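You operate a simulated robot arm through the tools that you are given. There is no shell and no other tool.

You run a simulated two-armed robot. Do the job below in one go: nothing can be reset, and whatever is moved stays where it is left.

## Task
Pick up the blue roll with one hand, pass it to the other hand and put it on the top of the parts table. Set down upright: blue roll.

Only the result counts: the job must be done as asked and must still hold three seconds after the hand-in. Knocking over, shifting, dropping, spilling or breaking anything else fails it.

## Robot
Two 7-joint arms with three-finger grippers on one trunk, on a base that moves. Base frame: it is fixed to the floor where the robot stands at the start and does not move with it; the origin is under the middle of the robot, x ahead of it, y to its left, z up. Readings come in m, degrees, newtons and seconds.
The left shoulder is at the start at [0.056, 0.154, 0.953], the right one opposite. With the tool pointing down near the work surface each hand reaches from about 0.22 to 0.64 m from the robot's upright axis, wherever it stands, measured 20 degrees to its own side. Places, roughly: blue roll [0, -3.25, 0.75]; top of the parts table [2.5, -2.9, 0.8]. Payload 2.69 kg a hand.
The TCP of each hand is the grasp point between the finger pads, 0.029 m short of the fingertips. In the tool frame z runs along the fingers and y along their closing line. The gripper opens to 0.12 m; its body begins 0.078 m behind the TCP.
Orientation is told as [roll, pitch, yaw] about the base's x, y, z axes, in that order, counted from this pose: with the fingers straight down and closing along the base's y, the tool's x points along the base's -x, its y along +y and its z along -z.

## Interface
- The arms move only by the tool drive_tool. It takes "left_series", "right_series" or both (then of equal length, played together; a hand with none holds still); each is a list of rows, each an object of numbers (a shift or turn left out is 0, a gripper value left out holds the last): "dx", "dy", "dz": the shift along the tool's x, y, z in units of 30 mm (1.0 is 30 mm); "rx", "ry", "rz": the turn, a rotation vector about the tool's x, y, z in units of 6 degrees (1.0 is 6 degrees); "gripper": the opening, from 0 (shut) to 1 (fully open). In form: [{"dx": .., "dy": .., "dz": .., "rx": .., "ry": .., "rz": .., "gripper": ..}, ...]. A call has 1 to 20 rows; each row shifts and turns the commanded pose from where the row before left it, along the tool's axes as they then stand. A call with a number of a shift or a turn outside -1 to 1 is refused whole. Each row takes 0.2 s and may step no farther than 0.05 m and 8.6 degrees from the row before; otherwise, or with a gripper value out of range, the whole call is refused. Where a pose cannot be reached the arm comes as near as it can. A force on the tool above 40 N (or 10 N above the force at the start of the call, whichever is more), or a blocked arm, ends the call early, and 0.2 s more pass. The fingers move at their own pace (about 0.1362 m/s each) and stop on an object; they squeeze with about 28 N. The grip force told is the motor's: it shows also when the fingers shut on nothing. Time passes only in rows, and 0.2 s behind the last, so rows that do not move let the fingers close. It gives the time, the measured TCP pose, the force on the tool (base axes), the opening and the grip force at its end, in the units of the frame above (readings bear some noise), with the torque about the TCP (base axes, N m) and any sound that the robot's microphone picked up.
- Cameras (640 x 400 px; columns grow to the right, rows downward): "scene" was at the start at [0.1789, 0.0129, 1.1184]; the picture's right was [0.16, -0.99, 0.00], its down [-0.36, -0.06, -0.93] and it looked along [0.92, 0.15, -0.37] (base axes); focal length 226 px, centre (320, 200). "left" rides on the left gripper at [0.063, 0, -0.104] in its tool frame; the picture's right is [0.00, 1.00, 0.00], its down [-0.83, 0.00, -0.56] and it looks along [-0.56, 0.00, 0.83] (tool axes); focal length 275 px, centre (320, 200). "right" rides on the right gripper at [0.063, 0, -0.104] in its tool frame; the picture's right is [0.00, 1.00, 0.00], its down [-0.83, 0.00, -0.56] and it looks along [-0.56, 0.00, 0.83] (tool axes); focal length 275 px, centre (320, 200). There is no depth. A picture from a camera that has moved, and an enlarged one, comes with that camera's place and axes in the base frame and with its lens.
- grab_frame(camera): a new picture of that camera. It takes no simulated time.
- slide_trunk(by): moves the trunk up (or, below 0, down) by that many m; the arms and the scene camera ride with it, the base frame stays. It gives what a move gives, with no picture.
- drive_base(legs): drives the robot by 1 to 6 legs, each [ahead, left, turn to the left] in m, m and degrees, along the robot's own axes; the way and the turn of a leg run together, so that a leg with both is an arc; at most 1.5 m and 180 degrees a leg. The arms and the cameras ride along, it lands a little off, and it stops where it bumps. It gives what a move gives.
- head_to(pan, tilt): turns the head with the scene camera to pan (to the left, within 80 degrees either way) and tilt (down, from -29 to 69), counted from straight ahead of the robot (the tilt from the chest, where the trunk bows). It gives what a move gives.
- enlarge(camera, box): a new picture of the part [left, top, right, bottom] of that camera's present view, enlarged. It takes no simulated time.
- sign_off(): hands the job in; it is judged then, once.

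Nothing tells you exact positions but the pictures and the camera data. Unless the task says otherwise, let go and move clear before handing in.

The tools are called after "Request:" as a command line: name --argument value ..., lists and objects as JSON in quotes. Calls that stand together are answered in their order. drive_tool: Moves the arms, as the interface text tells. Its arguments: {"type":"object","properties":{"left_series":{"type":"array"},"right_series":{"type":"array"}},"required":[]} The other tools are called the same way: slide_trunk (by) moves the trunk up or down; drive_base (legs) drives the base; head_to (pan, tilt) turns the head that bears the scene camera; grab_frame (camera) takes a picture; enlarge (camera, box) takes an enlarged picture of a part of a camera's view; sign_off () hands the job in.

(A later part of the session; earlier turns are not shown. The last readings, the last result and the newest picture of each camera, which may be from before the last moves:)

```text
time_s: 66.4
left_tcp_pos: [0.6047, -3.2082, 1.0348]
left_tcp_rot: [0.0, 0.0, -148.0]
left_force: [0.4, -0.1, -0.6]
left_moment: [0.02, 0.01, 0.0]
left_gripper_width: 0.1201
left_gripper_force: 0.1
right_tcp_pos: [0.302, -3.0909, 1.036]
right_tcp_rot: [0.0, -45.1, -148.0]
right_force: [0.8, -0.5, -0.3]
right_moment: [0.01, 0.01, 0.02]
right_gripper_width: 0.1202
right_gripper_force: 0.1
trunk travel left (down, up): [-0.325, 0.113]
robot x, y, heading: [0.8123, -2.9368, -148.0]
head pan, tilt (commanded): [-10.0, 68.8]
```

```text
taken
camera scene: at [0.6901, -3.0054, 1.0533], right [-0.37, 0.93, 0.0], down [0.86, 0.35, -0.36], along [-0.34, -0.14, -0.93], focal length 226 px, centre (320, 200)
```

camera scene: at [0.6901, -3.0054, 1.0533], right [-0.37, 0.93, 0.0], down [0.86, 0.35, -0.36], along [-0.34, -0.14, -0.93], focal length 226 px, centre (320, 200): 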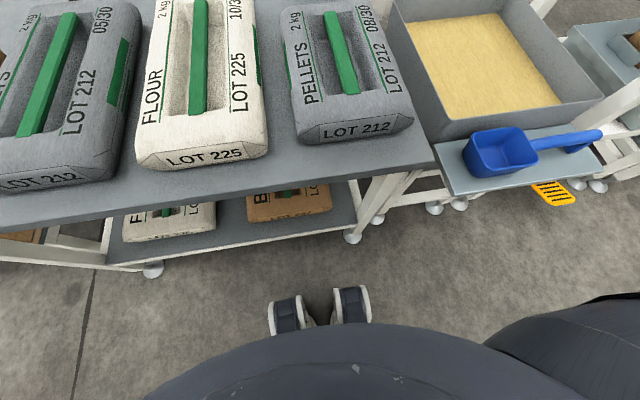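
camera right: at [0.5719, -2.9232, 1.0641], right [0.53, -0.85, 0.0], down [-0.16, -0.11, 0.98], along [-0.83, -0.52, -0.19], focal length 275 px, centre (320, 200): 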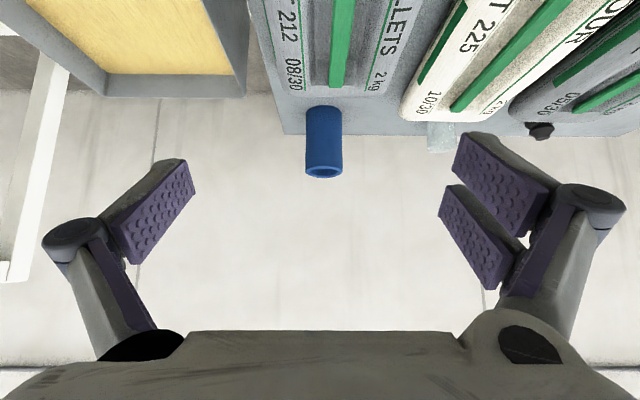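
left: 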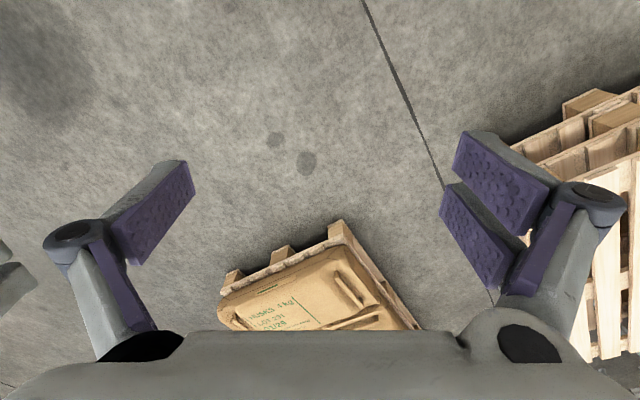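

There is still about 0.17 m between my wheels and the bench front. I'll go ahead another 0.10 m and then look through the right wrist camera.

Request:
drive_base --legs '[[0.1, 0, 0]]'

Request:
grab_frame --camera "scene"

Request:
grab_frame --camera "right"

Request:
enlarge --camera "right" --box '[220, 0, 420, 140]'

```text
time_s: 67.6
left_tcp_pos: [0.5165, -3.2611, 1.0361]
left_tcp_rot: [0.1, 0.0, -148.3]
left_force: [-0.4, 0.1, 1.0]
left_moment: [-0.01, 0.0, -0.01]
left_gripper_width: 0.12
left_gripper_force: 0.0
right_tcp_pos: [0.2166, -3.1422, 1.035]
right_tcp_rot: [0.0, -45.1, -148.3]
right_force: [-0.8, 0.1, 0.0]
right_moment: [0.01, 0.0, -0.01]
right_gripper_width: 0.1199
right_gripper_force: 0.1
trunk travel left (down, up): [-0.325, 0.113]
robot x, y, heading: [0.7297, -2.9908, -148.3]
head pan, tilt (commanded): [-10.0, 68.8]
```

```text
taken
camera scene: at [0.6045, -3.0579, 1.0531], right [-0.37, 0.93, 0.0], down [0.87, 0.34, -0.36], along [-0.34, -0.13, -0.93], focal length 226 px, centre (320, 200)
```

scene: 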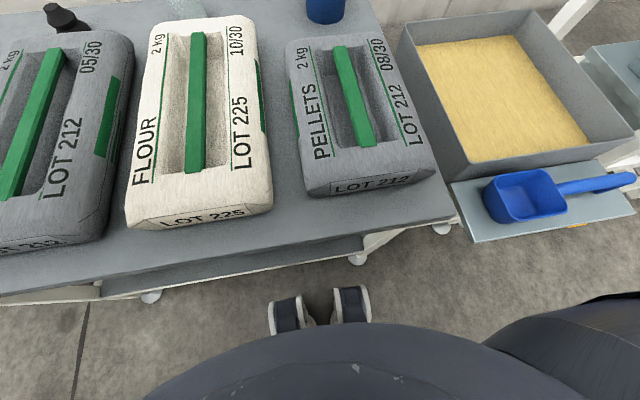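

```text
taken
camera right: at [0.3163, -3.0804, 1.0637], right [0.53, -0.85, 0.0], down [-0.16, -0.11, 0.98], along [-0.83, -0.52, -0.2], focal length 275 px, centre (320, 200)
```

right: 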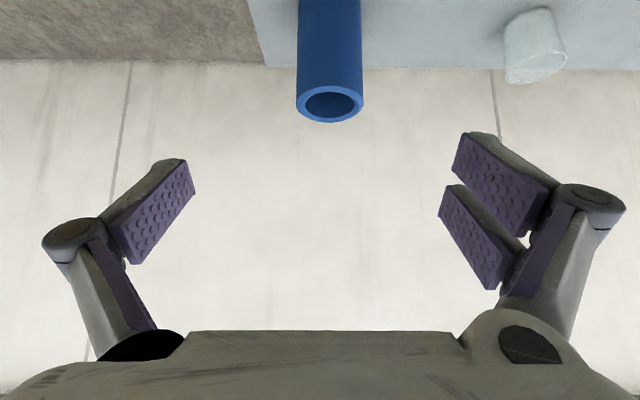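

```text
2.86 times, centred on (320, 70) of right
camera zoom: at [0.3163, -3.0804, 1.0637], right [0.53, -0.85, 0.0], down [-0.16, -0.11, 0.98], along [-0.83, -0.52, -0.2], focal length 786 px, centre (320, 571)
```

zoom: 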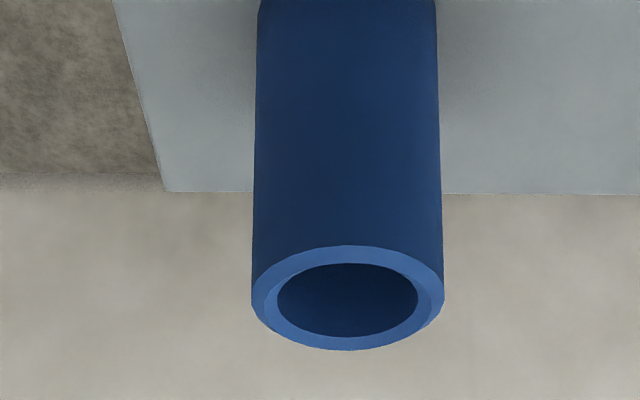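

The wrist camera puts the roll's top centre at (0.037, -3.269), diameter 0.090 m, which is 13 mm left of the hand's midline and straight along the tool's 45° approach. I'll align and go down two-thirds of the way with open fingers, then check.

Request:
drive_tool --right_series '[{"dx": -0.47, "dy": 0.44, "gripper": 1.0}, {"dz": 0.9}, {"dz": 0.9}, {"dz": 0.9}, {"dz": 0.9}, {"dz": 0.9}, {"dz": 0.9}]'

Request:
grab_frame --camera "right"

Request:
head_to --pan -20 --tilt 35

Request:
grab_frame --camera "scene"

```text
time_s: 69.2
left_tcp_pos: [0.5177, -3.2607, 1.0346]
left_tcp_rot: [-0.1, 0.0, -148.3]
left_force: [-0.9, 0.6, -0.2]
left_moment: [0.04, 0.0, 0.03]
left_gripper_width: 0.1204
left_gripper_force: 0.0
right_tcp_pos: [0.1189, -3.2172, 0.9306]
right_tcp_rot: [0.0, -45.1, -148.2]
right_force: [0.1, -0.3, -0.3]
right_moment: [-0.01, 0.02, 0.03]
right_gripper_width: 0.12
right_gripper_force: 0.0
trunk travel left (down, up): [-0.325, 0.113]
robot x, y, heading: [0.7309, -2.986, -148.2]
head pan, tilt (commanded): [-10.0, 68.8]
```

```text
taken
camera right: at [0.2192, -3.1564, 0.9598], right [0.53, -0.85, 0.0], down [-0.16, -0.11, 0.98], along [-0.83, -0.52, -0.19], focal length 275 px, centre (320, 200)
```

right: 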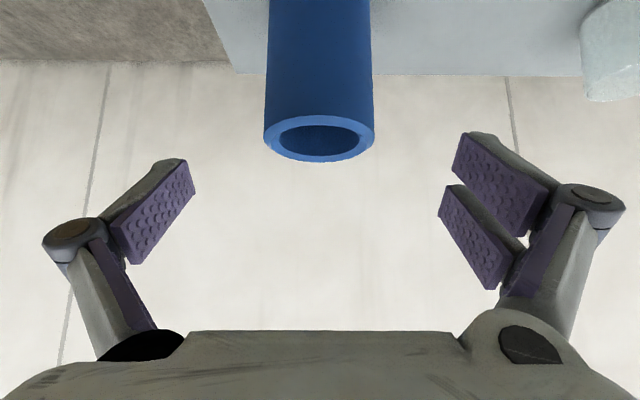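

```text
time_s: 70.2
left_tcp_pos: [0.5177, -3.2609, 1.0357]
left_tcp_rot: [-0.1, 0.0, -148.3]
left_force: [0.5, 0.5, 0.0]
left_moment: [-0.05, 0.04, 0.0]
left_gripper_width: 0.12
left_gripper_force: 0.0
right_tcp_pos: [0.1204, -3.2182, 0.9303]
right_tcp_rot: [0.0, -45.0, -148.2]
right_force: [0.1, 0.1, -0.7]
right_moment: [-0.01, -0.02, -0.01]
right_gripper_width: 0.12
right_gripper_force: 0.0
trunk travel left (down, up): [-0.325, 0.113]
robot x, y, heading: [0.7322, -2.9914, -148.5]
head pan, tilt (commanded): [-20.0, 35.0]
```

```text
taken
camera scene: at [0.5709, -3.0547, 1.0968], right [-0.2, 0.98, 0.0], down [0.56, 0.12, -0.82], along [-0.8, -0.17, -0.57], focal length 226 px, centre (320, 200)
```

scene: 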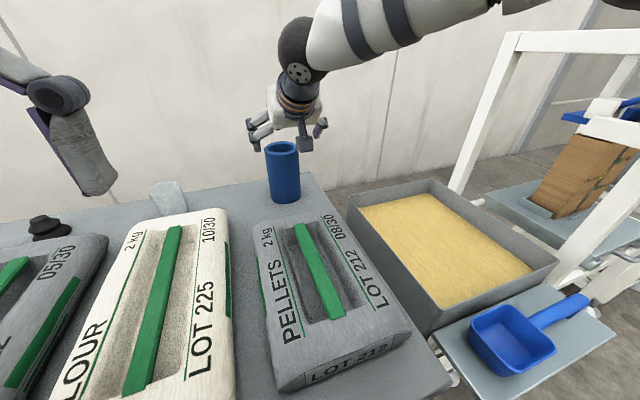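

The roll is centred between the open fingers and about 0.13 m further along the tool axis. I'll go in, close, and check the grip.

Request:
drive_tool --right_series '[{"dz": 0.88, "dx": 0.02}, {"dz": 0.88, "dx": 0.02}, {"dz": 0.88, "dx": 0.02}, {"dz": 0.88, "dx": 0.02}, {"dz": 0.88, "dx": 0.02}]'

Request:
grab_frame --camera "right"

Request:
enlarge --camera "scene" --box '[220, 80, 380, 220]'

```text
time_s: 71.4
left_tcp_pos: [0.518, -3.2617, 1.0355]
left_tcp_rot: [0.1, 0.0, -148.2]
left_force: [0.7, 0.3, 0.1]
left_moment: [0.04, -0.01, 0.0]
left_gripper_width: 0.12
left_gripper_force: 0.0
right_tcp_pos: [0.0392, -3.2672, 0.8353]
right_tcp_rot: [0.0, -45.1, -148.3]
right_force: [0.1, 0.1, 0.8]
right_moment: [0.0, 0.01, -0.01]
right_gripper_width: 0.1198
right_gripper_force: 0.1
trunk travel left (down, up): [-0.325, 0.113]
robot x, y, heading: [0.7351, -2.9924, -148.3]
head pan, tilt (commanded): [-20.0, 35.0]
```

```text
taken
camera right: at [0.1391, -3.2055, 0.8642], right [0.53, -0.85, 0.0], down [-0.16, -0.11, 0.98], along [-0.83, -0.52, -0.19], focal length 275 px, centre (320, 200)
```

right: 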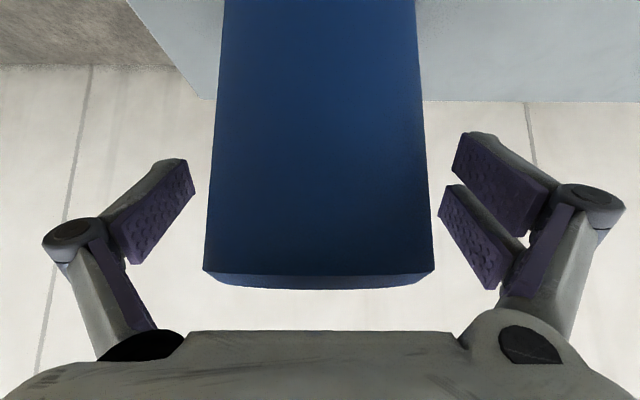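

```text
2.86 times, centred on (300, 150) of scene
camera zoom: at [0.5706, -3.0548, 1.0968], right [-0.2, 0.98, 0.0], down [0.56, 0.12, -0.82], along [-0.8, -0.17, -0.57], focal length 644 px, centre (377, 343)
```

zoom: 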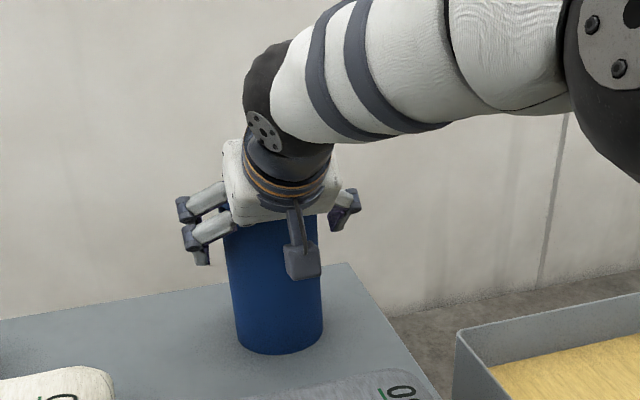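

The fingers straddle the upper part of the roll without touching anything. Closing now.

Request:
drive_tool --right_series '[{"gripper": 0.0}, {"gripper": 0.0}, {"gripper": 0.0}, {"gripper": 0.0}]'

Request:
grab_frame --camera "right"

Request:
enlarge --camera "scene" --box '[220, 80, 380, 220]'

```text
time_s: 72.4
left_tcp_pos: [0.5187, -3.2608, 1.036]
left_tcp_rot: [0.1, -0.1, -148.3]
left_force: [0.0, 0.2, 0.1]
left_moment: [0.02, 0.02, 0.01]
left_gripper_width: 0.1199
left_gripper_force: 0.0
right_tcp_pos: [0.0394, -3.2672, 0.837]
right_tcp_rot: [0.0, -45.1, -148.3]
right_force: [-1.0, -0.2, 3.5]
right_moment: [-0.05, 0.56, 0.0]
right_gripper_width: 0.0874
right_gripper_force: 27.8
trunk travel left (down, up): [-0.325, 0.113]
robot x, y, heading: [0.7305, -2.9895, -148.4]
head pan, tilt (commanded): [-20.0, 35.0]
```

```text
taken
camera right: at [0.1396, -3.2052, 0.8648], right [0.53, -0.85, 0.0], down [-0.16, -0.1, 0.98], along [-0.83, -0.52, -0.19], focal length 275 px, centre (320, 200)
```

right: 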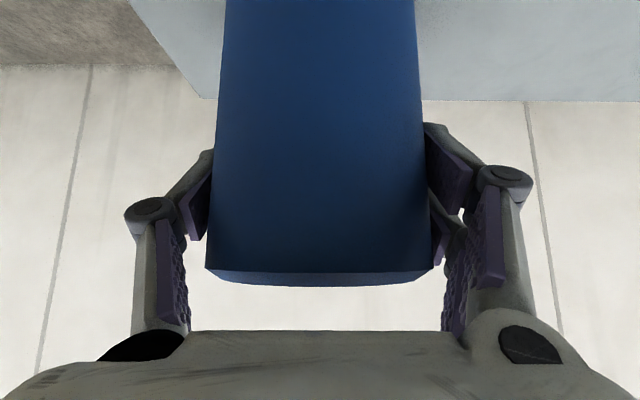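

```text
2.86 times, centred on (300, 150) of scene
camera zoom: at [0.5711, -3.0545, 1.097], right [-0.2, 0.98, 0.0], down [0.56, 0.12, -0.82], along [-0.8, -0.17, -0.57], focal length 644 px, centre (377, 343)
```

zoom: 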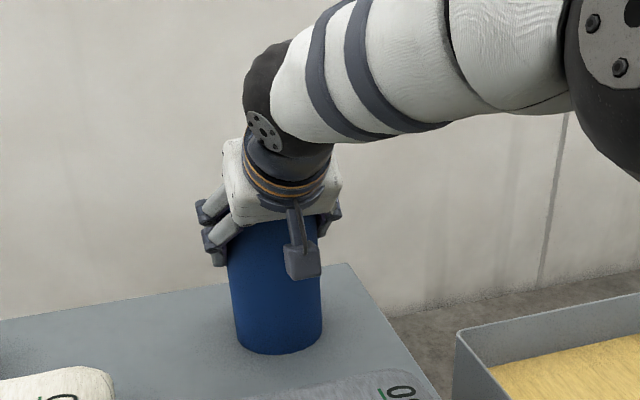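

The grip holds at 27.8 N on a width of 0.087 m. I'll lift straight up by about 9 cm and check.

Request:
drive_tool --right_series '[{"dx": -0.35, "dz": -0.35}, {"dx": -0.6, "dz": -0.6}, {"dx": -0.6, "dz": -0.6}, {"dx": -0.6, "dz": -0.6}]'

Request:
grab_frame --camera "right"

Request:
grab_frame --camera "scene"

```text
time_s: 73.4
left_tcp_pos: [0.5177, -3.2601, 1.0353]
left_tcp_rot: [0.0, 0.0, -148.3]
left_force: [-0.4, 0.2, 0.1]
left_moment: [0.0, 0.02, -0.01]
left_gripper_width: 0.12
left_gripper_force: 0.0
right_tcp_pos: [0.0412, -3.2669, 0.9249]
right_tcp_rot: [-0.1, -44.8, -148.2]
right_force: [-0.1, 0.6, -5.1]
right_moment: [0.0, 0.01, -0.04]
right_gripper_width: 0.0876
right_gripper_force: 28.1
trunk travel left (down, up): [-0.325, 0.113]
robot x, y, heading: [0.7299, -2.9884, -148.4]
head pan, tilt (commanded): [-20.0, 35.0]
```

```text
taken
camera right: at [0.1398, -3.2046, 0.9553], right [0.53, -0.85, 0.0], down [-0.16, -0.11, 0.98], along [-0.83, -0.52, -0.2], focal length 275 px, centre (320, 200)
```

right: 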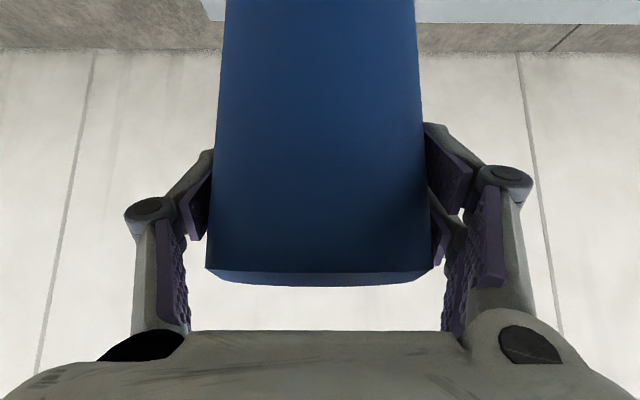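

```text
taken
camera scene: at [0.5707, -3.0548, 1.0969], right [-0.2, 0.98, 0.0], down [0.56, 0.12, -0.82], along [-0.8, -0.17, -0.57], focal length 226 px, centre (320, 200)
```

scene: 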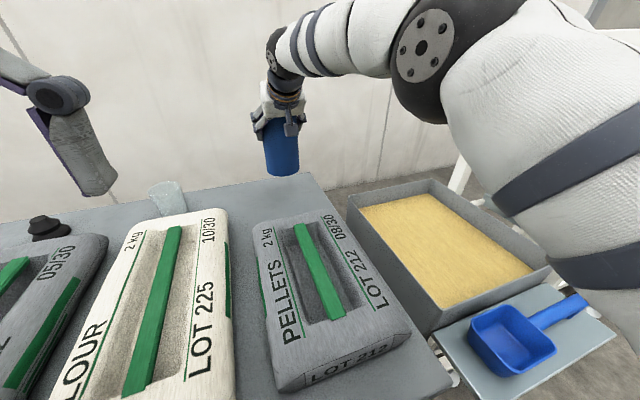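

The roll is lifted and steady, weighing about 5.5 N. I'll raise it a bit more, draw it in over the bags, then back away from the bench.

Request:
drive_tool --right_series '[{"dx": -0.65, "dz": -0.65}, {"dx": -0.65, "dz": -0.65}, {"dx": 0.5, "dz": -0.9}, {"dx": 0.5, "dz": -0.9}, {"dx": 0.5, "dz": -0.9}, {"dx": 0.5, "dz": -0.9}, {"dx": 0.5, "dz": -0.9}, {"dx": 0.5, "dz": -0.9}, {"dx": 0.5, "dz": -0.9}]'

Request:
drive_base --legs '[[-0.45, 0, 0]]'

Request:
head_to --pan -10 --tilt 25

Request:
grab_frame --camera "scene"

```text
time_s: 75.4
left_tcp_pos: [0.5182, -3.2592, 1.0362]
left_tcp_rot: [0.0, 0.0, -148.3]
left_force: [-0.3, 0.3, -0.7]
left_moment: [0.01, 0.01, 0.02]
left_gripper_width: 0.1201
left_gripper_force: 0.0
right_tcp_pos: [0.2165, -3.1559, 1.0412]
right_tcp_rot: [0.0, -45.2, -148.4]
right_force: [0.9, 0.6, -5.1]
right_moment: [-0.02, -0.04, -0.05]
right_gripper_width: 0.0878
right_gripper_force: 27.7
right hand out of reach, approached as far as the arm can: row 4
trunk travel left (down, up): [-0.325, 0.113]
robot x, y, heading: [0.7321, -2.9892, -148.3]
head pan, tilt (commanded): [-20.0, 35.0]
```

```text
time_s: 78.1
left_tcp_pos: [0.9024, -3.0252, 1.0364]
left_tcp_rot: [0.0, 0.0, -147.7]
left_force: [0.1, -0.5, 0.4]
left_moment: [-0.01, -0.01, -0.01]
left_gripper_width: 0.1199
left_gripper_force: 0.0
right_tcp_pos: [0.5993, -2.9241, 1.0414]
right_tcp_rot: [0.0, -45.0, -147.7]
right_force: [0.3, -0.7, -5.1]
right_moment: [0.04, 0.03, 0.0]
right_gripper_width: 0.0874
right_gripper_force: 28.2
trunk travel left (down, up): [-0.325, 0.113]
robot x, y, heading: [1.1076, -2.7509, -147.6]
head pan, tilt (commanded): [-20.0, 35.0]
```

```text
time_s: 78.8
left_tcp_pos: [0.9014, -3.0243, 1.0353]
left_tcp_rot: [0.1, 0.0, -147.8]
left_force: [1.0, 0.0, -0.4]
left_moment: [-0.02, 0.0, -0.03]
left_gripper_width: 0.1201
left_gripper_force: 0.0
right_tcp_pos: [0.5977, -2.9248, 1.041]
right_tcp_rot: [0.0, -44.8, -147.7]
right_force: [-0.2, 0.7, -4.1]
right_moment: [0.02, 0.01, 0.02]
right_gripper_width: 0.0879
right_gripper_force: 27.9
trunk travel left (down, up): [-0.325, 0.113]
robot x, y, heading: [1.1081, -2.7511, -147.6]
head pan, tilt (commanded): [-10.0, 25.0]
```

```text
taken
camera scene: at [0.9523, -2.8351, 1.1126], right [-0.38, 0.93, 0.0], down [0.39, 0.16, -0.91], along [-0.84, -0.34, -0.42], focal length 226 px, centre (320, 200)
```

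scene: 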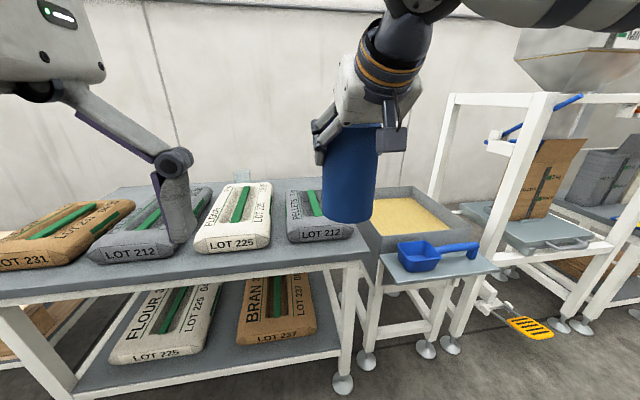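

The roll is safely held and I'm backed off from the bench. I'll turn left to face the free floor for the handover, then bring the left hand into a horizontal pose pointing right with its camera side up.

Request:
drive_base --legs '[[0, 0, 85]]'

Request:
drive_tool --left_series '[{"dx": -0.65, "dy": 0.54, "dz": 0.58, "gripper": 1.0}, {"dx": -0.65, "dy": 0.54, "dz": 0.58}, {"dx": -0.65, "dy": 0.54, "dz": 0.58}, {"dx": -0.65, "dy": 0.54, "dz": 0.58}, {"dx": -0.65, "dy": 0.54, "dz": 0.58}, {"rz": -1}, {"rz": -1}, {"rz": -1}, {"rz": -1}, {"rz": -1}, {"rz": -1}, {"rz": -1}, {"rz": -1}, {"rz": -1}, {"rz": -1}, {"rz": -1}, {"rz": -1}, {"rz": -1}, {"rz": -1}, {"rz": -1}]'

Request:
drive_tool --left_series '[{"ry": 1}, {"ry": 1}, {"ry": 1}, {"ry": 1}, {"ry": 1}, {"ry": 1}, {"ry": 1}, {"ry": 1}]'

Request:
head_to --pan 0 --tilt 25

Request:
grab_frame --camera "scene"

```text
time_s: 82.9
left_tcp_pos: [1.3687, -2.9814, 1.0365]
left_tcp_rot: [0.0, 0.0, -61.8]
left_force: [-0.4, -0.4, 0.4]
left_moment: [-0.03, 0.0, -0.01]
left_gripper_width: 0.1198
left_gripper_force: 0.1
right_tcp_pos: [1.2461, -3.2752, 1.0412]
right_tcp_rot: [-0.1, -44.9, -61.8]
right_force: [-1.1, -0.4, -5.8]
right_moment: [-0.01, -0.01, 0.0]
right_gripper_width: 0.0875
right_gripper_force: 27.6
trunk travel left (down, up): [-0.325, 0.113]
robot x, y, heading: [1.1084, -2.7539, -61.7]
head pan, tilt (commanded): [-10.0, 25.0]
```

```text
time_s: 87.1
left_tcp_pos: [1.4846, -3.0279, 0.949]
left_tcp_rot: [0.0, 0.0, 28.3]
left_force: [0.9, 0.0, -0.3]
left_moment: [-0.03, -0.03, 0.02]
left_gripper_width: 0.12
left_gripper_force: 0.0
right_tcp_pos: [1.2467, -3.276, 1.0407]
right_tcp_rot: [0.1, -44.9, -61.9]
right_force: [-0.1, 0.7, -4.8]
right_moment: [0.02, 0.01, -0.01]
right_gripper_width: 0.0876
right_gripper_force: 27.6
trunk travel left (down, up): [-0.325, 0.113]
robot x, y, heading: [1.1108, -2.7498, -61.6]
head pan, tilt (commanded): [-10.0, 25.0]
```

```text
time_s: 88.9
left_tcp_pos: [1.4843, -3.0285, 0.9475]
left_tcp_rot: [-0.2, 48.1, 28.2]
left_force: [-0.2, 0.5, 0.8]
left_moment: [-0.01, 0.01, -0.01]
left_gripper_width: 0.12
left_gripper_force: 0.1
right_tcp_pos: [1.2458, -3.276, 1.0399]
right_tcp_rot: [0.0, -44.9, -61.8]
right_force: [-0.3, -1.3, -4.5]
right_moment: [-0.02, -0.02, -0.01]
right_gripper_width: 0.0874
right_gripper_force: 27.5
trunk travel left (down, up): [-0.325, 0.113]
robot x, y, heading: [1.1121, -2.7579, -61.6]
head pan, tilt (commanded): [-10.0, 25.0]
```

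```text
time_s: 89.6
left_tcp_pos: [1.4849, -3.0278, 0.9493]
left_tcp_rot: [0.0, 47.9, 28.2]
left_force: [0.1, 0.4, 0.0]
left_moment: [-0.02, 0.03, 0.0]
left_gripper_width: 0.1198
left_gripper_force: 0.1
right_tcp_pos: [1.247, -3.2747, 1.04]
right_tcp_rot: [0.0, -44.9, -61.7]
right_force: [0.1, 0.3, -5.3]
right_moment: [0.03, 0.01, -0.01]
right_gripper_width: 0.0876
right_gripper_force: 27.8
trunk travel left (down, up): [-0.325, 0.113]
robot x, y, heading: [1.11, -2.7501, -61.5]
head pan, tilt (commanded): [0.0, 25.0]
```

```text
taken
camera scene: at [1.1953, -2.9117, 1.1126], right [-0.88, -0.47, 0.0], down [-0.2, 0.37, -0.91], along [0.43, -0.8, -0.42], focal length 226 px, centre (320, 200)
```

scene: 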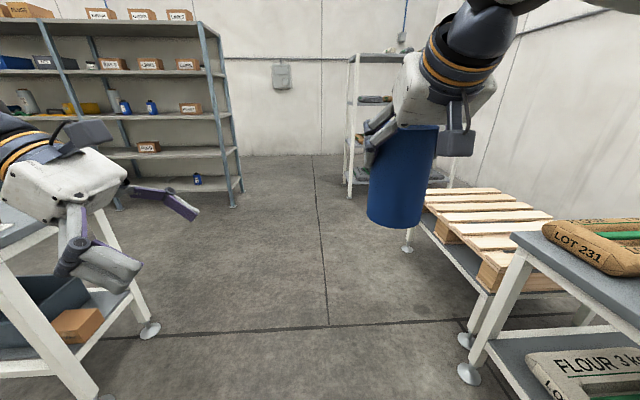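

The left hand has followed the turn so far with no reach limits. I'll complete it to horizontal.

Request:
drive_tool --left_series '[{"ry": 1}, {"ry": 1}, {"ry": 1}, {"ry": 1}, {"ry": 1}, {"ry": 1}, {"ry": 1}]'

Request:
grab_frame --camera "scene"

Request:
grab_frame --camera "left"

```text
time_s: 91.2
left_tcp_pos: [1.4859, -3.0279, 0.9502]
left_tcp_rot: [-140.8, 89.9, -112.6]
left_force: [-0.5, -0.5, 0.2]
left_moment: [-0.01, -0.04, 0.0]
left_gripper_width: 0.1201
left_gripper_force: 0.1
right_tcp_pos: [1.2464, -3.2762, 1.0398]
right_tcp_rot: [0.0, -44.8, -61.7]
right_force: [0.0, 0.6, -5.1]
right_moment: [0.0, 0.0, -0.02]
right_gripper_width: 0.0877
right_gripper_force: 27.4
trunk travel left (down, up): [-0.325, 0.113]
robot x, y, heading: [1.1122, -2.7494, -61.7]
head pan, tilt (commanded): [0.0, 25.0]
```

```text
taken
camera scene: at [1.1955, -2.9117, 1.1126], right [-0.88, -0.47, 0.0], down [-0.2, 0.37, -0.91], along [0.43, -0.8, -0.42], focal length 226 px, centre (320, 200)
```

scene: 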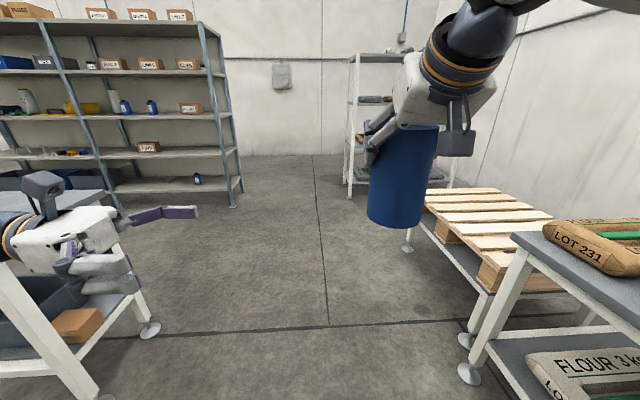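

```text
taken
camera left: at [1.5775, -2.9779, 1.0136], right [-0.47, 0.88, -0.01], down [0.49, 0.26, -0.83], along [-0.73, -0.4, -0.55], focal length 275 px, centre (320, 200)
```

left: 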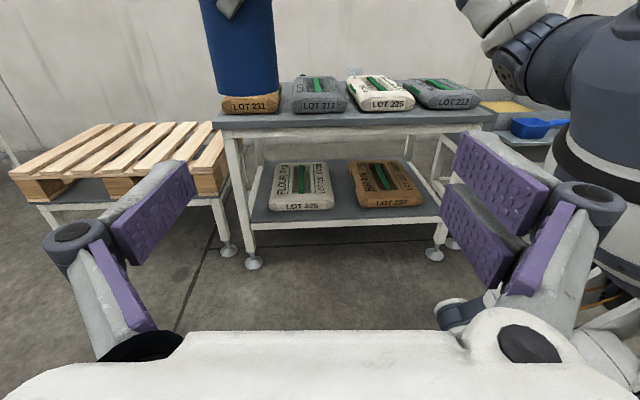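

The left hand now points horizontally to the right with no limits hit, and its camera sees the roll. I'll bring the right hand (with the roll) to about 0.46 m ahead and line the left hand up with the lower half of the roll.

Request:
drive_tool --right_series '[{"dx": 0.637, "dy": 0.75, "dz": -0.142}, {"dx": 0.637, "dy": 0.75, "dz": -0.142}, {"dx": 0.637, "dy": 0.75, "dz": -0.142}, {"dx": 0.637, "dy": 0.75, "dz": -0.142}]' --left_series '[{"dy": -0.65}, {"dy": -0.65}, {}, {}]'

Request:
grab_frame --camera "scene"

Request:
grab_frame --camera "left"

Request:
grab_frame --camera "right"

```text
time_s: 92.2
left_tcp_pos: [1.5051, -3.0629, 0.9494]
left_tcp_rot: [-153.6, 89.9, -125.4]
left_force: [0.3, -0.2, 0.3]
left_moment: [0.02, 0.01, 0.02]
left_gripper_width: 0.1201
left_gripper_force: 0.0
right_tcp_pos: [1.2942, -3.1746, 1.0001]
right_tcp_rot: [0.1, -45.0, -61.8]
right_force: [0.4, 0.3, -4.7]
right_moment: [-0.04, 0.0, 0.02]
right_gripper_width: 0.088
right_gripper_force: 27.9
trunk travel left (down, up): [-0.325, 0.113]
robot x, y, heading: [1.1091, -2.7494, -61.9]
head pan, tilt (commanded): [0.0, 25.0]
```

```text
taken
camera scene: at [1.1956, -2.9114, 1.1126], right [-0.88, -0.47, 0.0], down [-0.2, 0.37, -0.91], along [0.43, -0.8, -0.42], focal length 226 px, centre (320, 200)
```

scene: 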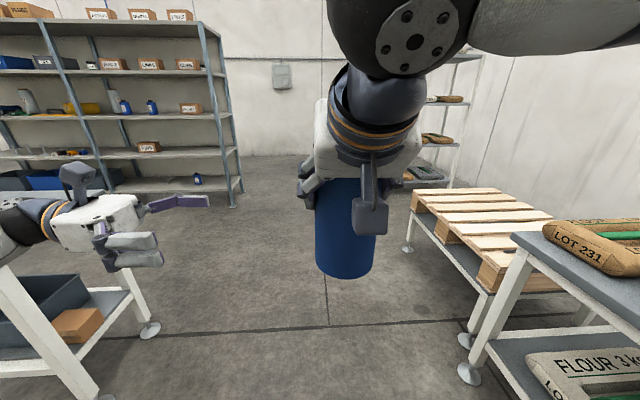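

```text
taken
camera left: at [1.5963, -3.0127, 1.0139], right [-0.47, 0.88, 0.0], down [0.49, 0.26, -0.83], along [-0.73, -0.4, -0.56], focal length 275 px, centre (320, 200)
```

left: 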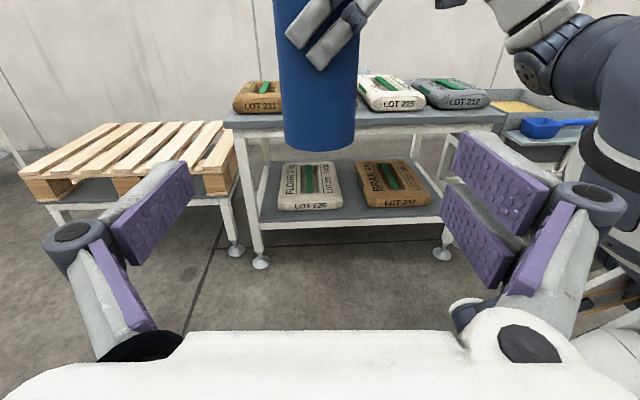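

```text
taken
camera right: at [1.2383, -3.0717, 1.0279], right [0.88, 0.48, 0.0], down [0.1, -0.17, 0.98], along [0.47, -0.86, -0.2], focal length 275 px, centre (320, 200)
```

right: 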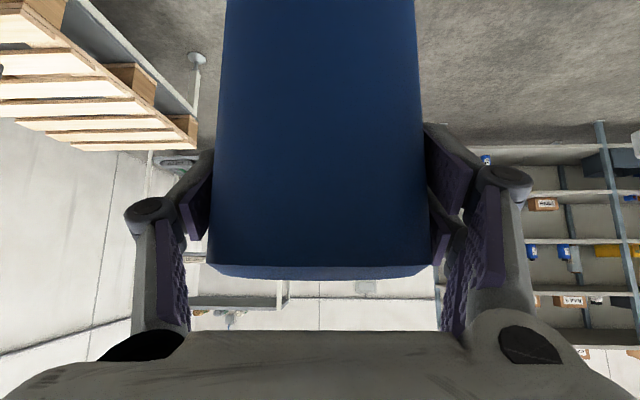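

The roll is centred in the left camera's view, and the left fingers are level with 7 cm above its base. I'll advance the left hand 14 cm, check, and then finish the approach.

Request:
drive_tool --left_series '[{"dz": 0.944}, {"dz": 0.944}, {"dz": 0.944}, {"dz": 0.944}, {"dz": 0.944}]'

Request:
grab_frame --camera "left"

Request:
head_to --pan 0 --tilt 35

Request:
enlarge --camera "scene" --box '[180, 40, 460, 240]'

```text
time_s: 93.4
left_tcp_pos: [1.3793, -3.1283, 0.9472]
left_tcp_rot: [-75.7, 89.9, -47.4]
left_force: [0.4, -0.5, -0.1]
left_moment: [-0.02, -0.04, -0.01]
left_gripper_width: 0.1199
left_gripper_force: 0.1
right_tcp_pos: [1.2957, -3.1765, 0.9994]
right_tcp_rot: [0.0, -44.9, -61.8]
right_force: [0.3, 0.2, -4.7]
right_moment: [-0.04, -0.02, -0.01]
right_gripper_width: 0.0876
right_gripper_force: 28.5
trunk travel left (down, up): [-0.325, 0.113]
robot x, y, heading: [1.1055, -2.75, -61.7]
head pan, tilt (commanded): [0.0, 25.0]
```

```text
taken
camera left: at [1.4708, -3.0791, 1.0114], right [-0.47, 0.88, -0.01], down [0.49, 0.26, -0.83], along [-0.73, -0.4, -0.56], focal length 275 px, centre (320, 200)
```

left: 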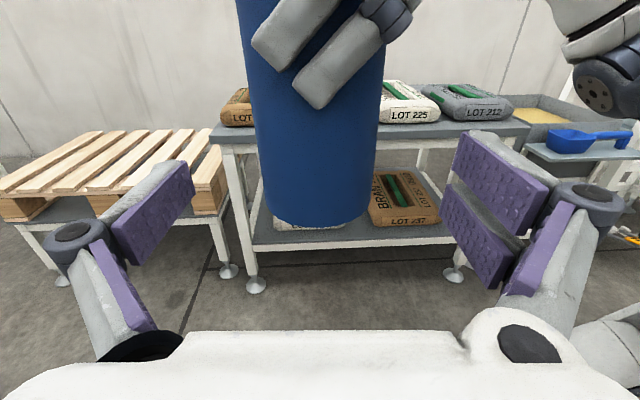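

```text
time_s: 94.1
left_tcp_pos: [1.3807, -3.1277, 0.9474]
left_tcp_rot: [-86.9, 90.0, -58.7]
left_force: [0.0, 0.3, -0.2]
left_moment: [-0.01, 0.0, 0.0]
left_gripper_width: 0.1201
left_gripper_force: 0.0
right_tcp_pos: [1.2944, -3.1758, 0.9983]
right_tcp_rot: [0.1, -44.9, -61.8]
right_force: [-0.3, 0.4, -4.3]
right_moment: [0.0, 0.04, 0.03]
right_gripper_width: 0.0876
right_gripper_force: 28.2
trunk travel left (down, up): [-0.325, 0.113]
robot x, y, heading: [1.1124, -2.7487, -61.8]
head pan, tilt (commanded): [0.0, 35.0]
```

```text
2.00 times, centred on (320, 140) of scene
camera zoom: at [1.1935, -2.908, 1.0969], right [-0.88, -0.47, 0.0], down [-0.27, 0.51, -0.82], along [0.39, -0.72, -0.57], focal length 451 px, centre (320, 320)
```

zoom: 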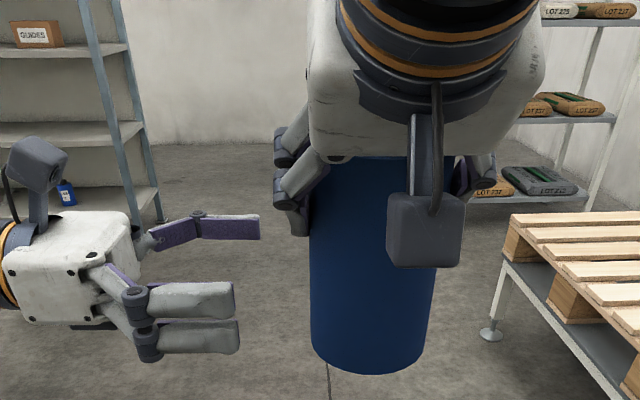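

Everything lines up: the left fingers will pass front and back of the roll, below the right hand's fingers and camera. I'll advance the last 8.3 cm.

Request:
drive_tool --left_series '[{"dz": 0.69}, {"dz": 0.69}, {"dz": 0.69}, {"dz": 0.69}]'

Request:
grab_frame --camera "left"

Request:
enlarge --camera "scene" --box '[180, 40, 460, 240]'

Request:
grab_frame --camera "right"

```text
time_s: 95.1
left_tcp_pos: [1.3065, -3.1687, 0.9486]
left_tcp_rot: [-62.4, 90.0, -34.1]
left_force: [0.3, -0.7, -0.6]
left_moment: [-0.01, 0.01, -0.05]
left_gripper_width: 0.12
left_gripper_force: 0.0
right_tcp_pos: [1.2947, -3.1754, 0.999]
right_tcp_rot: [0.0, -44.8, -61.9]
right_force: [0.0, -0.2, -5.5]
right_moment: [0.0, 0.0, 0.01]
right_gripper_width: 0.0873
right_gripper_force: 27.8
trunk travel left (down, up): [-0.325, 0.113]
robot x, y, heading: [1.1128, -2.7518, -61.9]
head pan, tilt (commanded): [0.0, 35.0]
```

```text
taken
camera left: at [1.3976, -3.1189, 1.013], right [-0.47, 0.88, -0.01], down [0.49, 0.26, -0.83], along [-0.73, -0.4, -0.56], focal length 275 px, centre (320, 200)
```

left: 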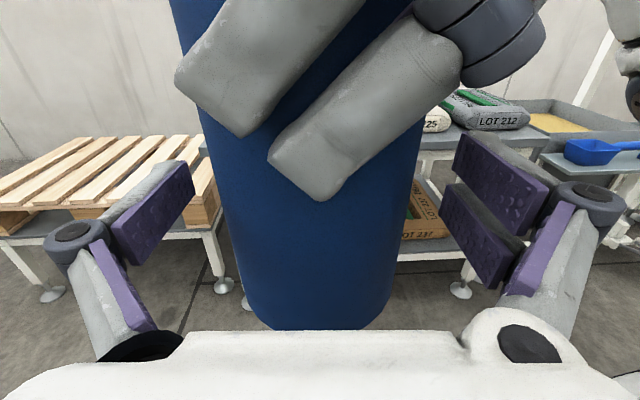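

```text
2.00 times, centred on (320, 140) of scene
camera zoom: at [1.1933, -2.9081, 1.0969], right [-0.88, -0.47, 0.0], down [-0.27, 0.51, -0.82], along [0.39, -0.72, -0.57], focal length 451 px, centre (320, 320)
```

zoom: 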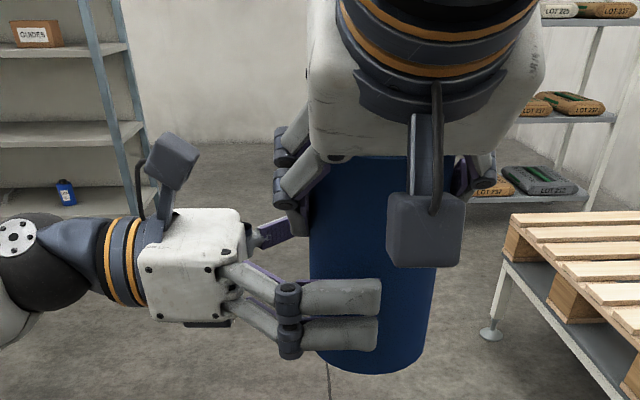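

```text
taken
camera right: at [1.2378, -3.0724, 1.0279], right [0.88, 0.48, 0.0], down [0.1, -0.17, 0.98], along [0.47, -0.86, -0.2], focal length 275 px, centre (320, 200)
```

right: 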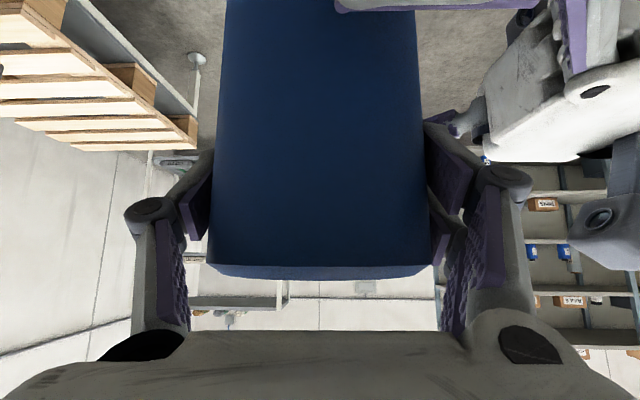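

The left hand is around the lower half of the roll with nothing touching. I'll close the left fingers while the right hand keeps holding.

Request:
drive_tool --left_series '[{"gripper": 0.0}, {"gripper": 0.0}, {"gripper": 0.0}, {"gripper": 0.0}]'

Request:
grab_frame --camera "left"

Request:
enlarge --camera "scene" --box '[180, 40, 460, 240]'

```text
time_s: 96.1
left_tcp_pos: [1.3074, -3.1691, 0.9483]
left_tcp_rot: [129.0, 90.0, 157.6]
left_force: [16.9, -11.5, -0.3]
left_moment: [0.57, 0.51, 0.48]
left_gripper_width: 0.0896
left_gripper_force: 27.6
right_tcp_pos: [1.2938, -3.1752, 0.9988]
right_tcp_rot: [-0.2, -44.9, -61.8]
right_force: [-17.7, 12.0, -3.2]
right_moment: [0.11, 0.38, -0.2]
right_gripper_width: 0.0877
right_gripper_force: 27.8
trunk travel left (down, up): [-0.325, 0.113]
robot x, y, heading: [1.1105, -2.7528, -61.6]
head pan, tilt (commanded): [0.0, 35.0]
```

```text
taken
camera left: at [1.3991, -3.1192, 1.0128], right [-0.48, 0.88, 0.0], down [0.49, 0.26, -0.83], along [-0.73, -0.4, -0.56], focal length 275 px, centre (320, 200)
```

left: 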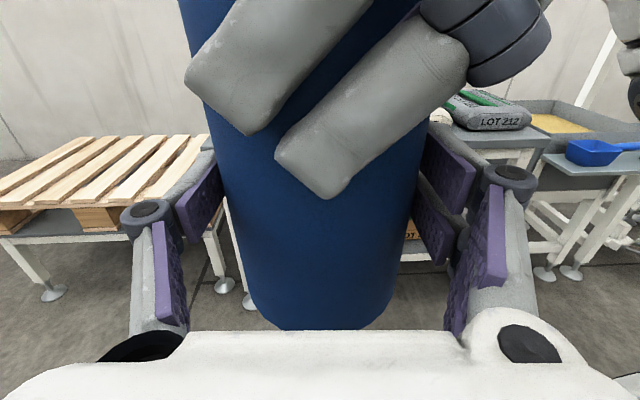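

```text
2.00 times, centred on (320, 140) of scene
camera zoom: at [1.1935, -2.908, 1.0969], right [-0.88, -0.47, 0.0], down [-0.27, 0.51, -0.82], along [0.39, -0.72, -0.57], focal length 451 px, centre (320, 320)
```

zoom: 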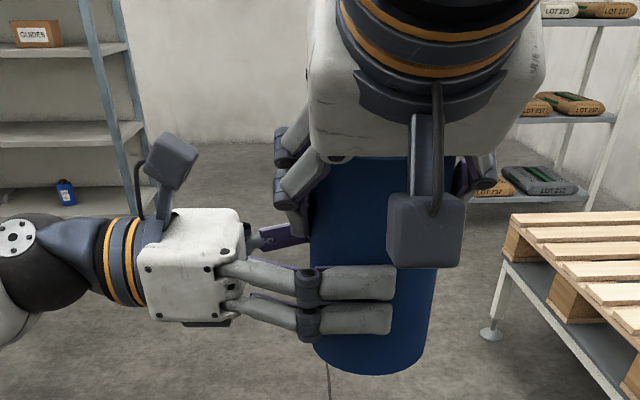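

Both hands hold the roll now, but about 20 N of side force is locked between them. I'll ease the left hand a couple of millimetres in the direction it is being pushed before releasing.

Request:
drive_tool --left_series '[{"dy": -0.07, "dz": -0.03}, {}]'

```text
time_s: 96.7
left_tcp_pos: [1.3083, -3.1703, 0.9492]
left_tcp_rot: [-123.7, 90.0, -95.5]
left_force: [11.1, -5.4, 0.9]
left_moment: [0.14, 0.06, 0.58]
left_gripper_width: 0.0893
left_gripper_force: 28.0
right_tcp_pos: [1.2951, -3.1749, 0.9984]
right_tcp_rot: [0.0, -45.0, -61.8]
right_force: [-11.4, 4.8, -5.2]
right_moment: [0.11, 0.5, -0.45]
right_gripper_width: 0.0875
right_gripper_force: 29.0
trunk travel left (down, up): [-0.325, 0.113]
robot x, y, heading: [1.1098, -2.7557, -61.8]
head pan, tilt (commanded): [0.0, 35.0]
```

That reduced the force to about 12 N. One more small easing step.

Request:
drive_tool --left_series '[{"dy": -0.07, "dz": -0.06}, {}]'

```text
time_s: 97.3
left_tcp_pos: [1.3089, -3.1704, 0.9485]
left_tcp_rot: [-125.7, 90.0, -97.9]
left_force: [-5.0, 2.8, 0.8]
left_moment: [0.09, 0.25, 0.33]
left_gripper_width: 0.0895
left_gripper_force: 27.6
right_tcp_pos: [1.2951, -3.1764, 0.9999]
right_tcp_rot: [0.1, -45.1, -61.8]
right_force: [5.4, -2.4, -7.1]
right_moment: [-0.3, -0.51, -0.37]
right_gripper_width: 0.0876
right_gripper_force: 27.8
trunk travel left (down, up): [-0.325, 0.113]
robot x, y, heading: [1.1095, -2.7491, -61.9]
head pan, tilt (commanded): [0.0, 35.0]
```

The forces are nearly balanced now. I'll open the right hand only slightly, so its fingers don't hit the left palm, and check that the left hand holds the roll.

Request:
drive_tool --right_series '[{"gripper": 0.78}, {"gripper": 0.82}, {"gripper": 0.84}, {"gripper": 0.84}]'

Request:
grab_frame --camera "right"

Request:
grab_frame --camera "left"

Request:
enlarge --camera "scene" --box '[180, 40, 460, 240]'

```text
time_s: 98.3
left_tcp_pos: [1.3112, -3.1711, 0.9479]
left_tcp_rot: [-44.7, 90.0, -16.4]
left_force: [-0.8, 0.7, -0.4]
left_moment: [0.06, -0.05, -0.04]
left_gripper_width: 0.0896
left_gripper_force: 27.8
right_tcp_pos: [1.2953, -3.1754, 0.9996]
right_tcp_rot: [0.0, -45.0, -61.8]
right_force: [-0.4, -0.1, 0.1]
right_moment: [-0.03, -0.02, -0.01]
right_gripper_width: 0.1009
right_gripper_force: 0.1
trunk travel left (down, up): [-0.325, 0.113]
robot x, y, heading: [1.1096, -2.7528, -62.0]
head pan, tilt (commanded): [0.0, 35.0]
```

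```text
taken
camera right: at [1.2379, -3.0722, 1.028], right [0.88, 0.48, 0.0], down [0.1, -0.17, 0.98], along [0.47, -0.86, -0.2], focal length 275 px, centre (320, 200)
```

right: 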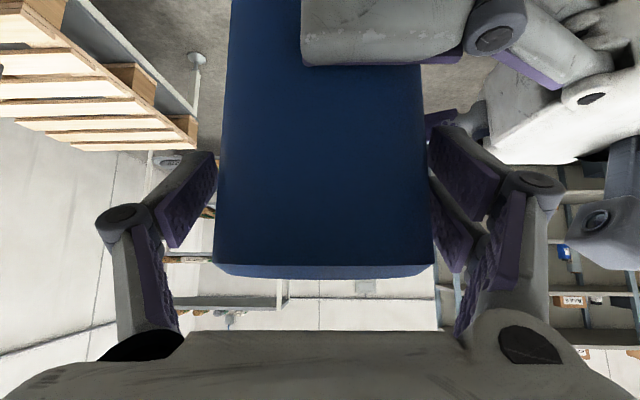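

```text
taken
camera left: at [1.402, -3.1212, 1.0132], right [-0.47, 0.88, 0.0], down [0.49, 0.26, -0.83], along [-0.73, -0.4, -0.56], focal length 275 px, centre (320, 200)
```

left: 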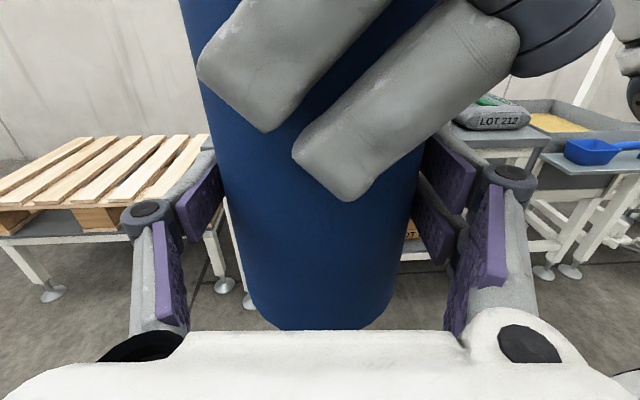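

```text
2.00 times, centred on (320, 140) of scene
camera zoom: at [1.1935, -2.908, 1.0969], right [-0.88, -0.47, 0.0], down [-0.27, 0.51, -0.82], along [0.39, -0.72, -0.57], focal length 451 px, centre (320, 320)
```

zoom: 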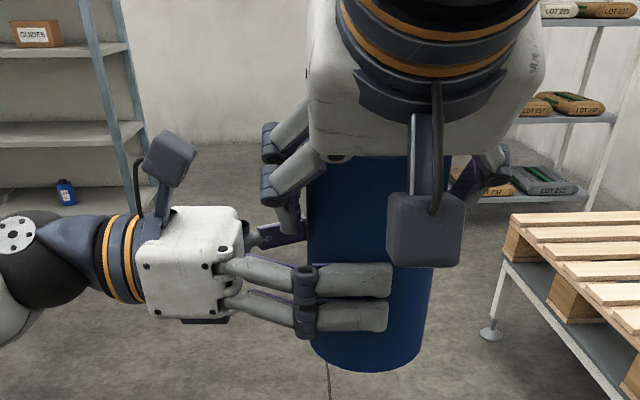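

The left hand holds the roll on its own and the right fingers are clear of it. I'll withdraw the right hand back and up along its own axis.

Request:
drive_tool --right_series '[{"dz": -0.4}, {"dz": -0.6}, {"dz": -0.8}, {"dz": -0.8}]'

Request:
enlarge --camera "scene" --box '[180, 40, 460, 240]'

Request:
grab_frame --camera "right"

```text
time_s: 99.3
left_tcp_pos: [1.3105, -3.1704, 0.949]
left_tcp_rot: [-80.4, 90.0, -52.1]
left_force: [0.3, 0.8, -0.3]
left_moment: [0.06, -0.03, 0.02]
left_gripper_width: 0.0896
left_gripper_force: 27.5
right_tcp_pos: [1.2692, -3.1294, 1.0504]
right_tcp_rot: [0.2, -44.4, -62.7]
right_force: [-0.2, 0.4, -0.2]
right_moment: [0.0, -0.03, -0.02]
right_gripper_width: 0.1009
right_gripper_force: 0.0
trunk travel left (down, up): [-0.325, 0.113]
robot x, y, heading: [1.1145, -2.7517, -62.0]
head pan, tilt (commanded): [0.0, 35.0]
```

```text
2.00 times, centred on (320, 140) of scene
camera zoom: at [1.1931, -2.9124, 1.1129], right [-0.89, -0.45, 0.0], down [-0.19, 0.37, -0.91], along [0.41, -0.81, -0.42], focal length 451 px, centre (320, 320)
```

zoom: 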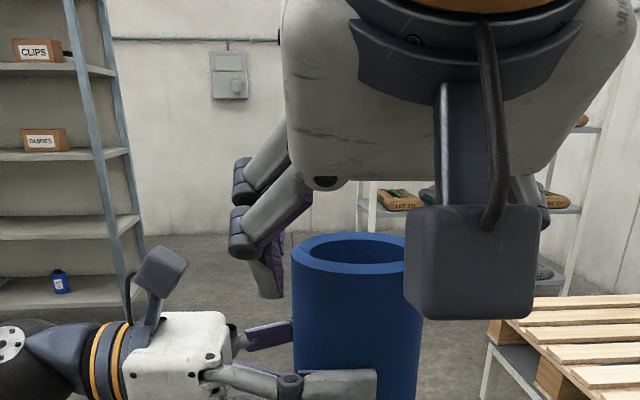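

```text
taken
camera right: at [1.2125, -3.0259, 1.0807], right [0.89, 0.46, 0.0], down [0.1, -0.18, 0.98], along [0.45, -0.87, -0.21], focal length 275 px, centre (320, 200)
```

right: 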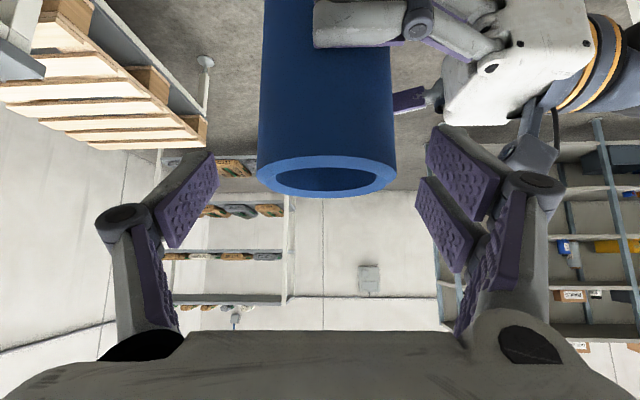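

The left hand holds the roll well, but the right wrist has nudged my head camera (its tilt changed). I'll move the right hand forward a little, pitch it to vertical so it swings away from the head, then lift it clear of the roll.

Request:
drive_tool --right_series '[{"dz": 0.6}, {"ry": 0.75}, {"ry": 0.75}, {"ry": 0.75}, {"ry": 0.75}]'

Request:
grab_frame --camera "scene"

Request:
grab_frame --camera "right"

Request:
grab_frame --camera "left"

```text
time_s: 100.5
left_tcp_pos: [1.3108, -3.1716, 0.9481]
left_tcp_rot: [-43.8, 90.0, -15.7]
left_force: [-0.4, 0.7, 0.3]
left_moment: [0.05, -0.04, 0.02]
left_gripper_width: 0.0894
left_gripper_force: 28.1
right_tcp_pos: [1.2749, -3.1364, 1.0409]
right_tcp_rot: [0.0, -26.9, -61.7]
right_force: [0.0, 1.1, -1.3]
right_moment: [-0.01, 0.01, -0.03]
right_gripper_width: 0.1008
right_gripper_force: 0.0
trunk travel left (down, up): [-0.325, 0.113]
robot x, y, heading: [1.1085, -2.7552, -61.7]
head pan, tilt (commanded): [0.0, 35.0]
```

```text
taken
camera scene: at [1.1936, -2.9081, 1.0969], right [-0.88, -0.47, 0.0], down [-0.27, 0.51, -0.82], along [0.39, -0.72, -0.57], focal length 226 px, centre (320, 200)
```

scene: 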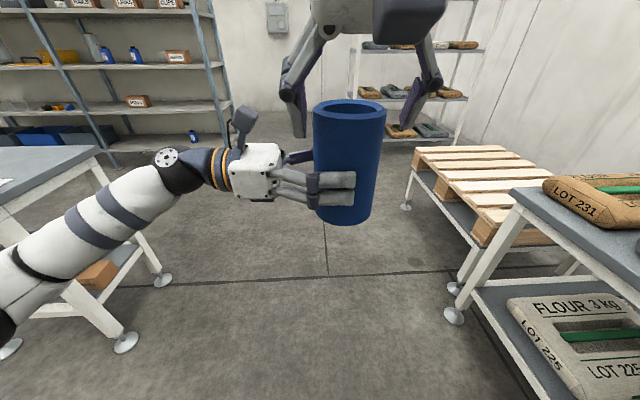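

```text
taken
camera right: at [1.2252, -3.0459, 1.1057], right [0.88, 0.48, 0.0], down [0.24, -0.43, 0.87], along [0.42, -0.77, -0.49], focal length 275 px, centre (320, 200)
```

right: 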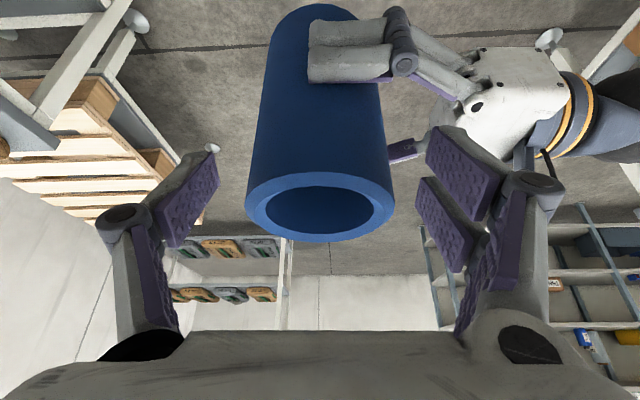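

```text
taken
camera left: at [1.4021, -3.1212, 1.0132], right [-0.47, 0.88, 0.0], down [0.49, 0.26, -0.83], along [-0.73, -0.4, -0.56], focal length 275 px, centre (320, 200)
```

left: 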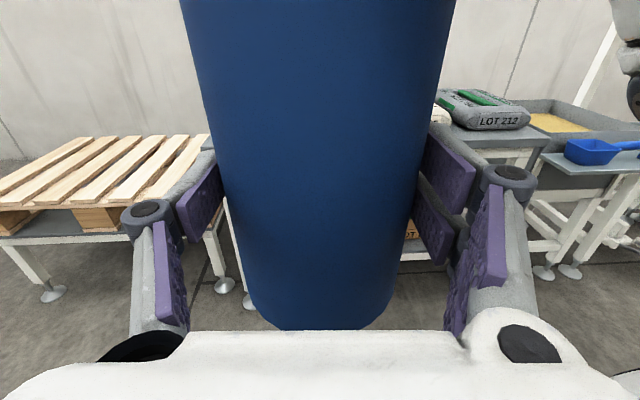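

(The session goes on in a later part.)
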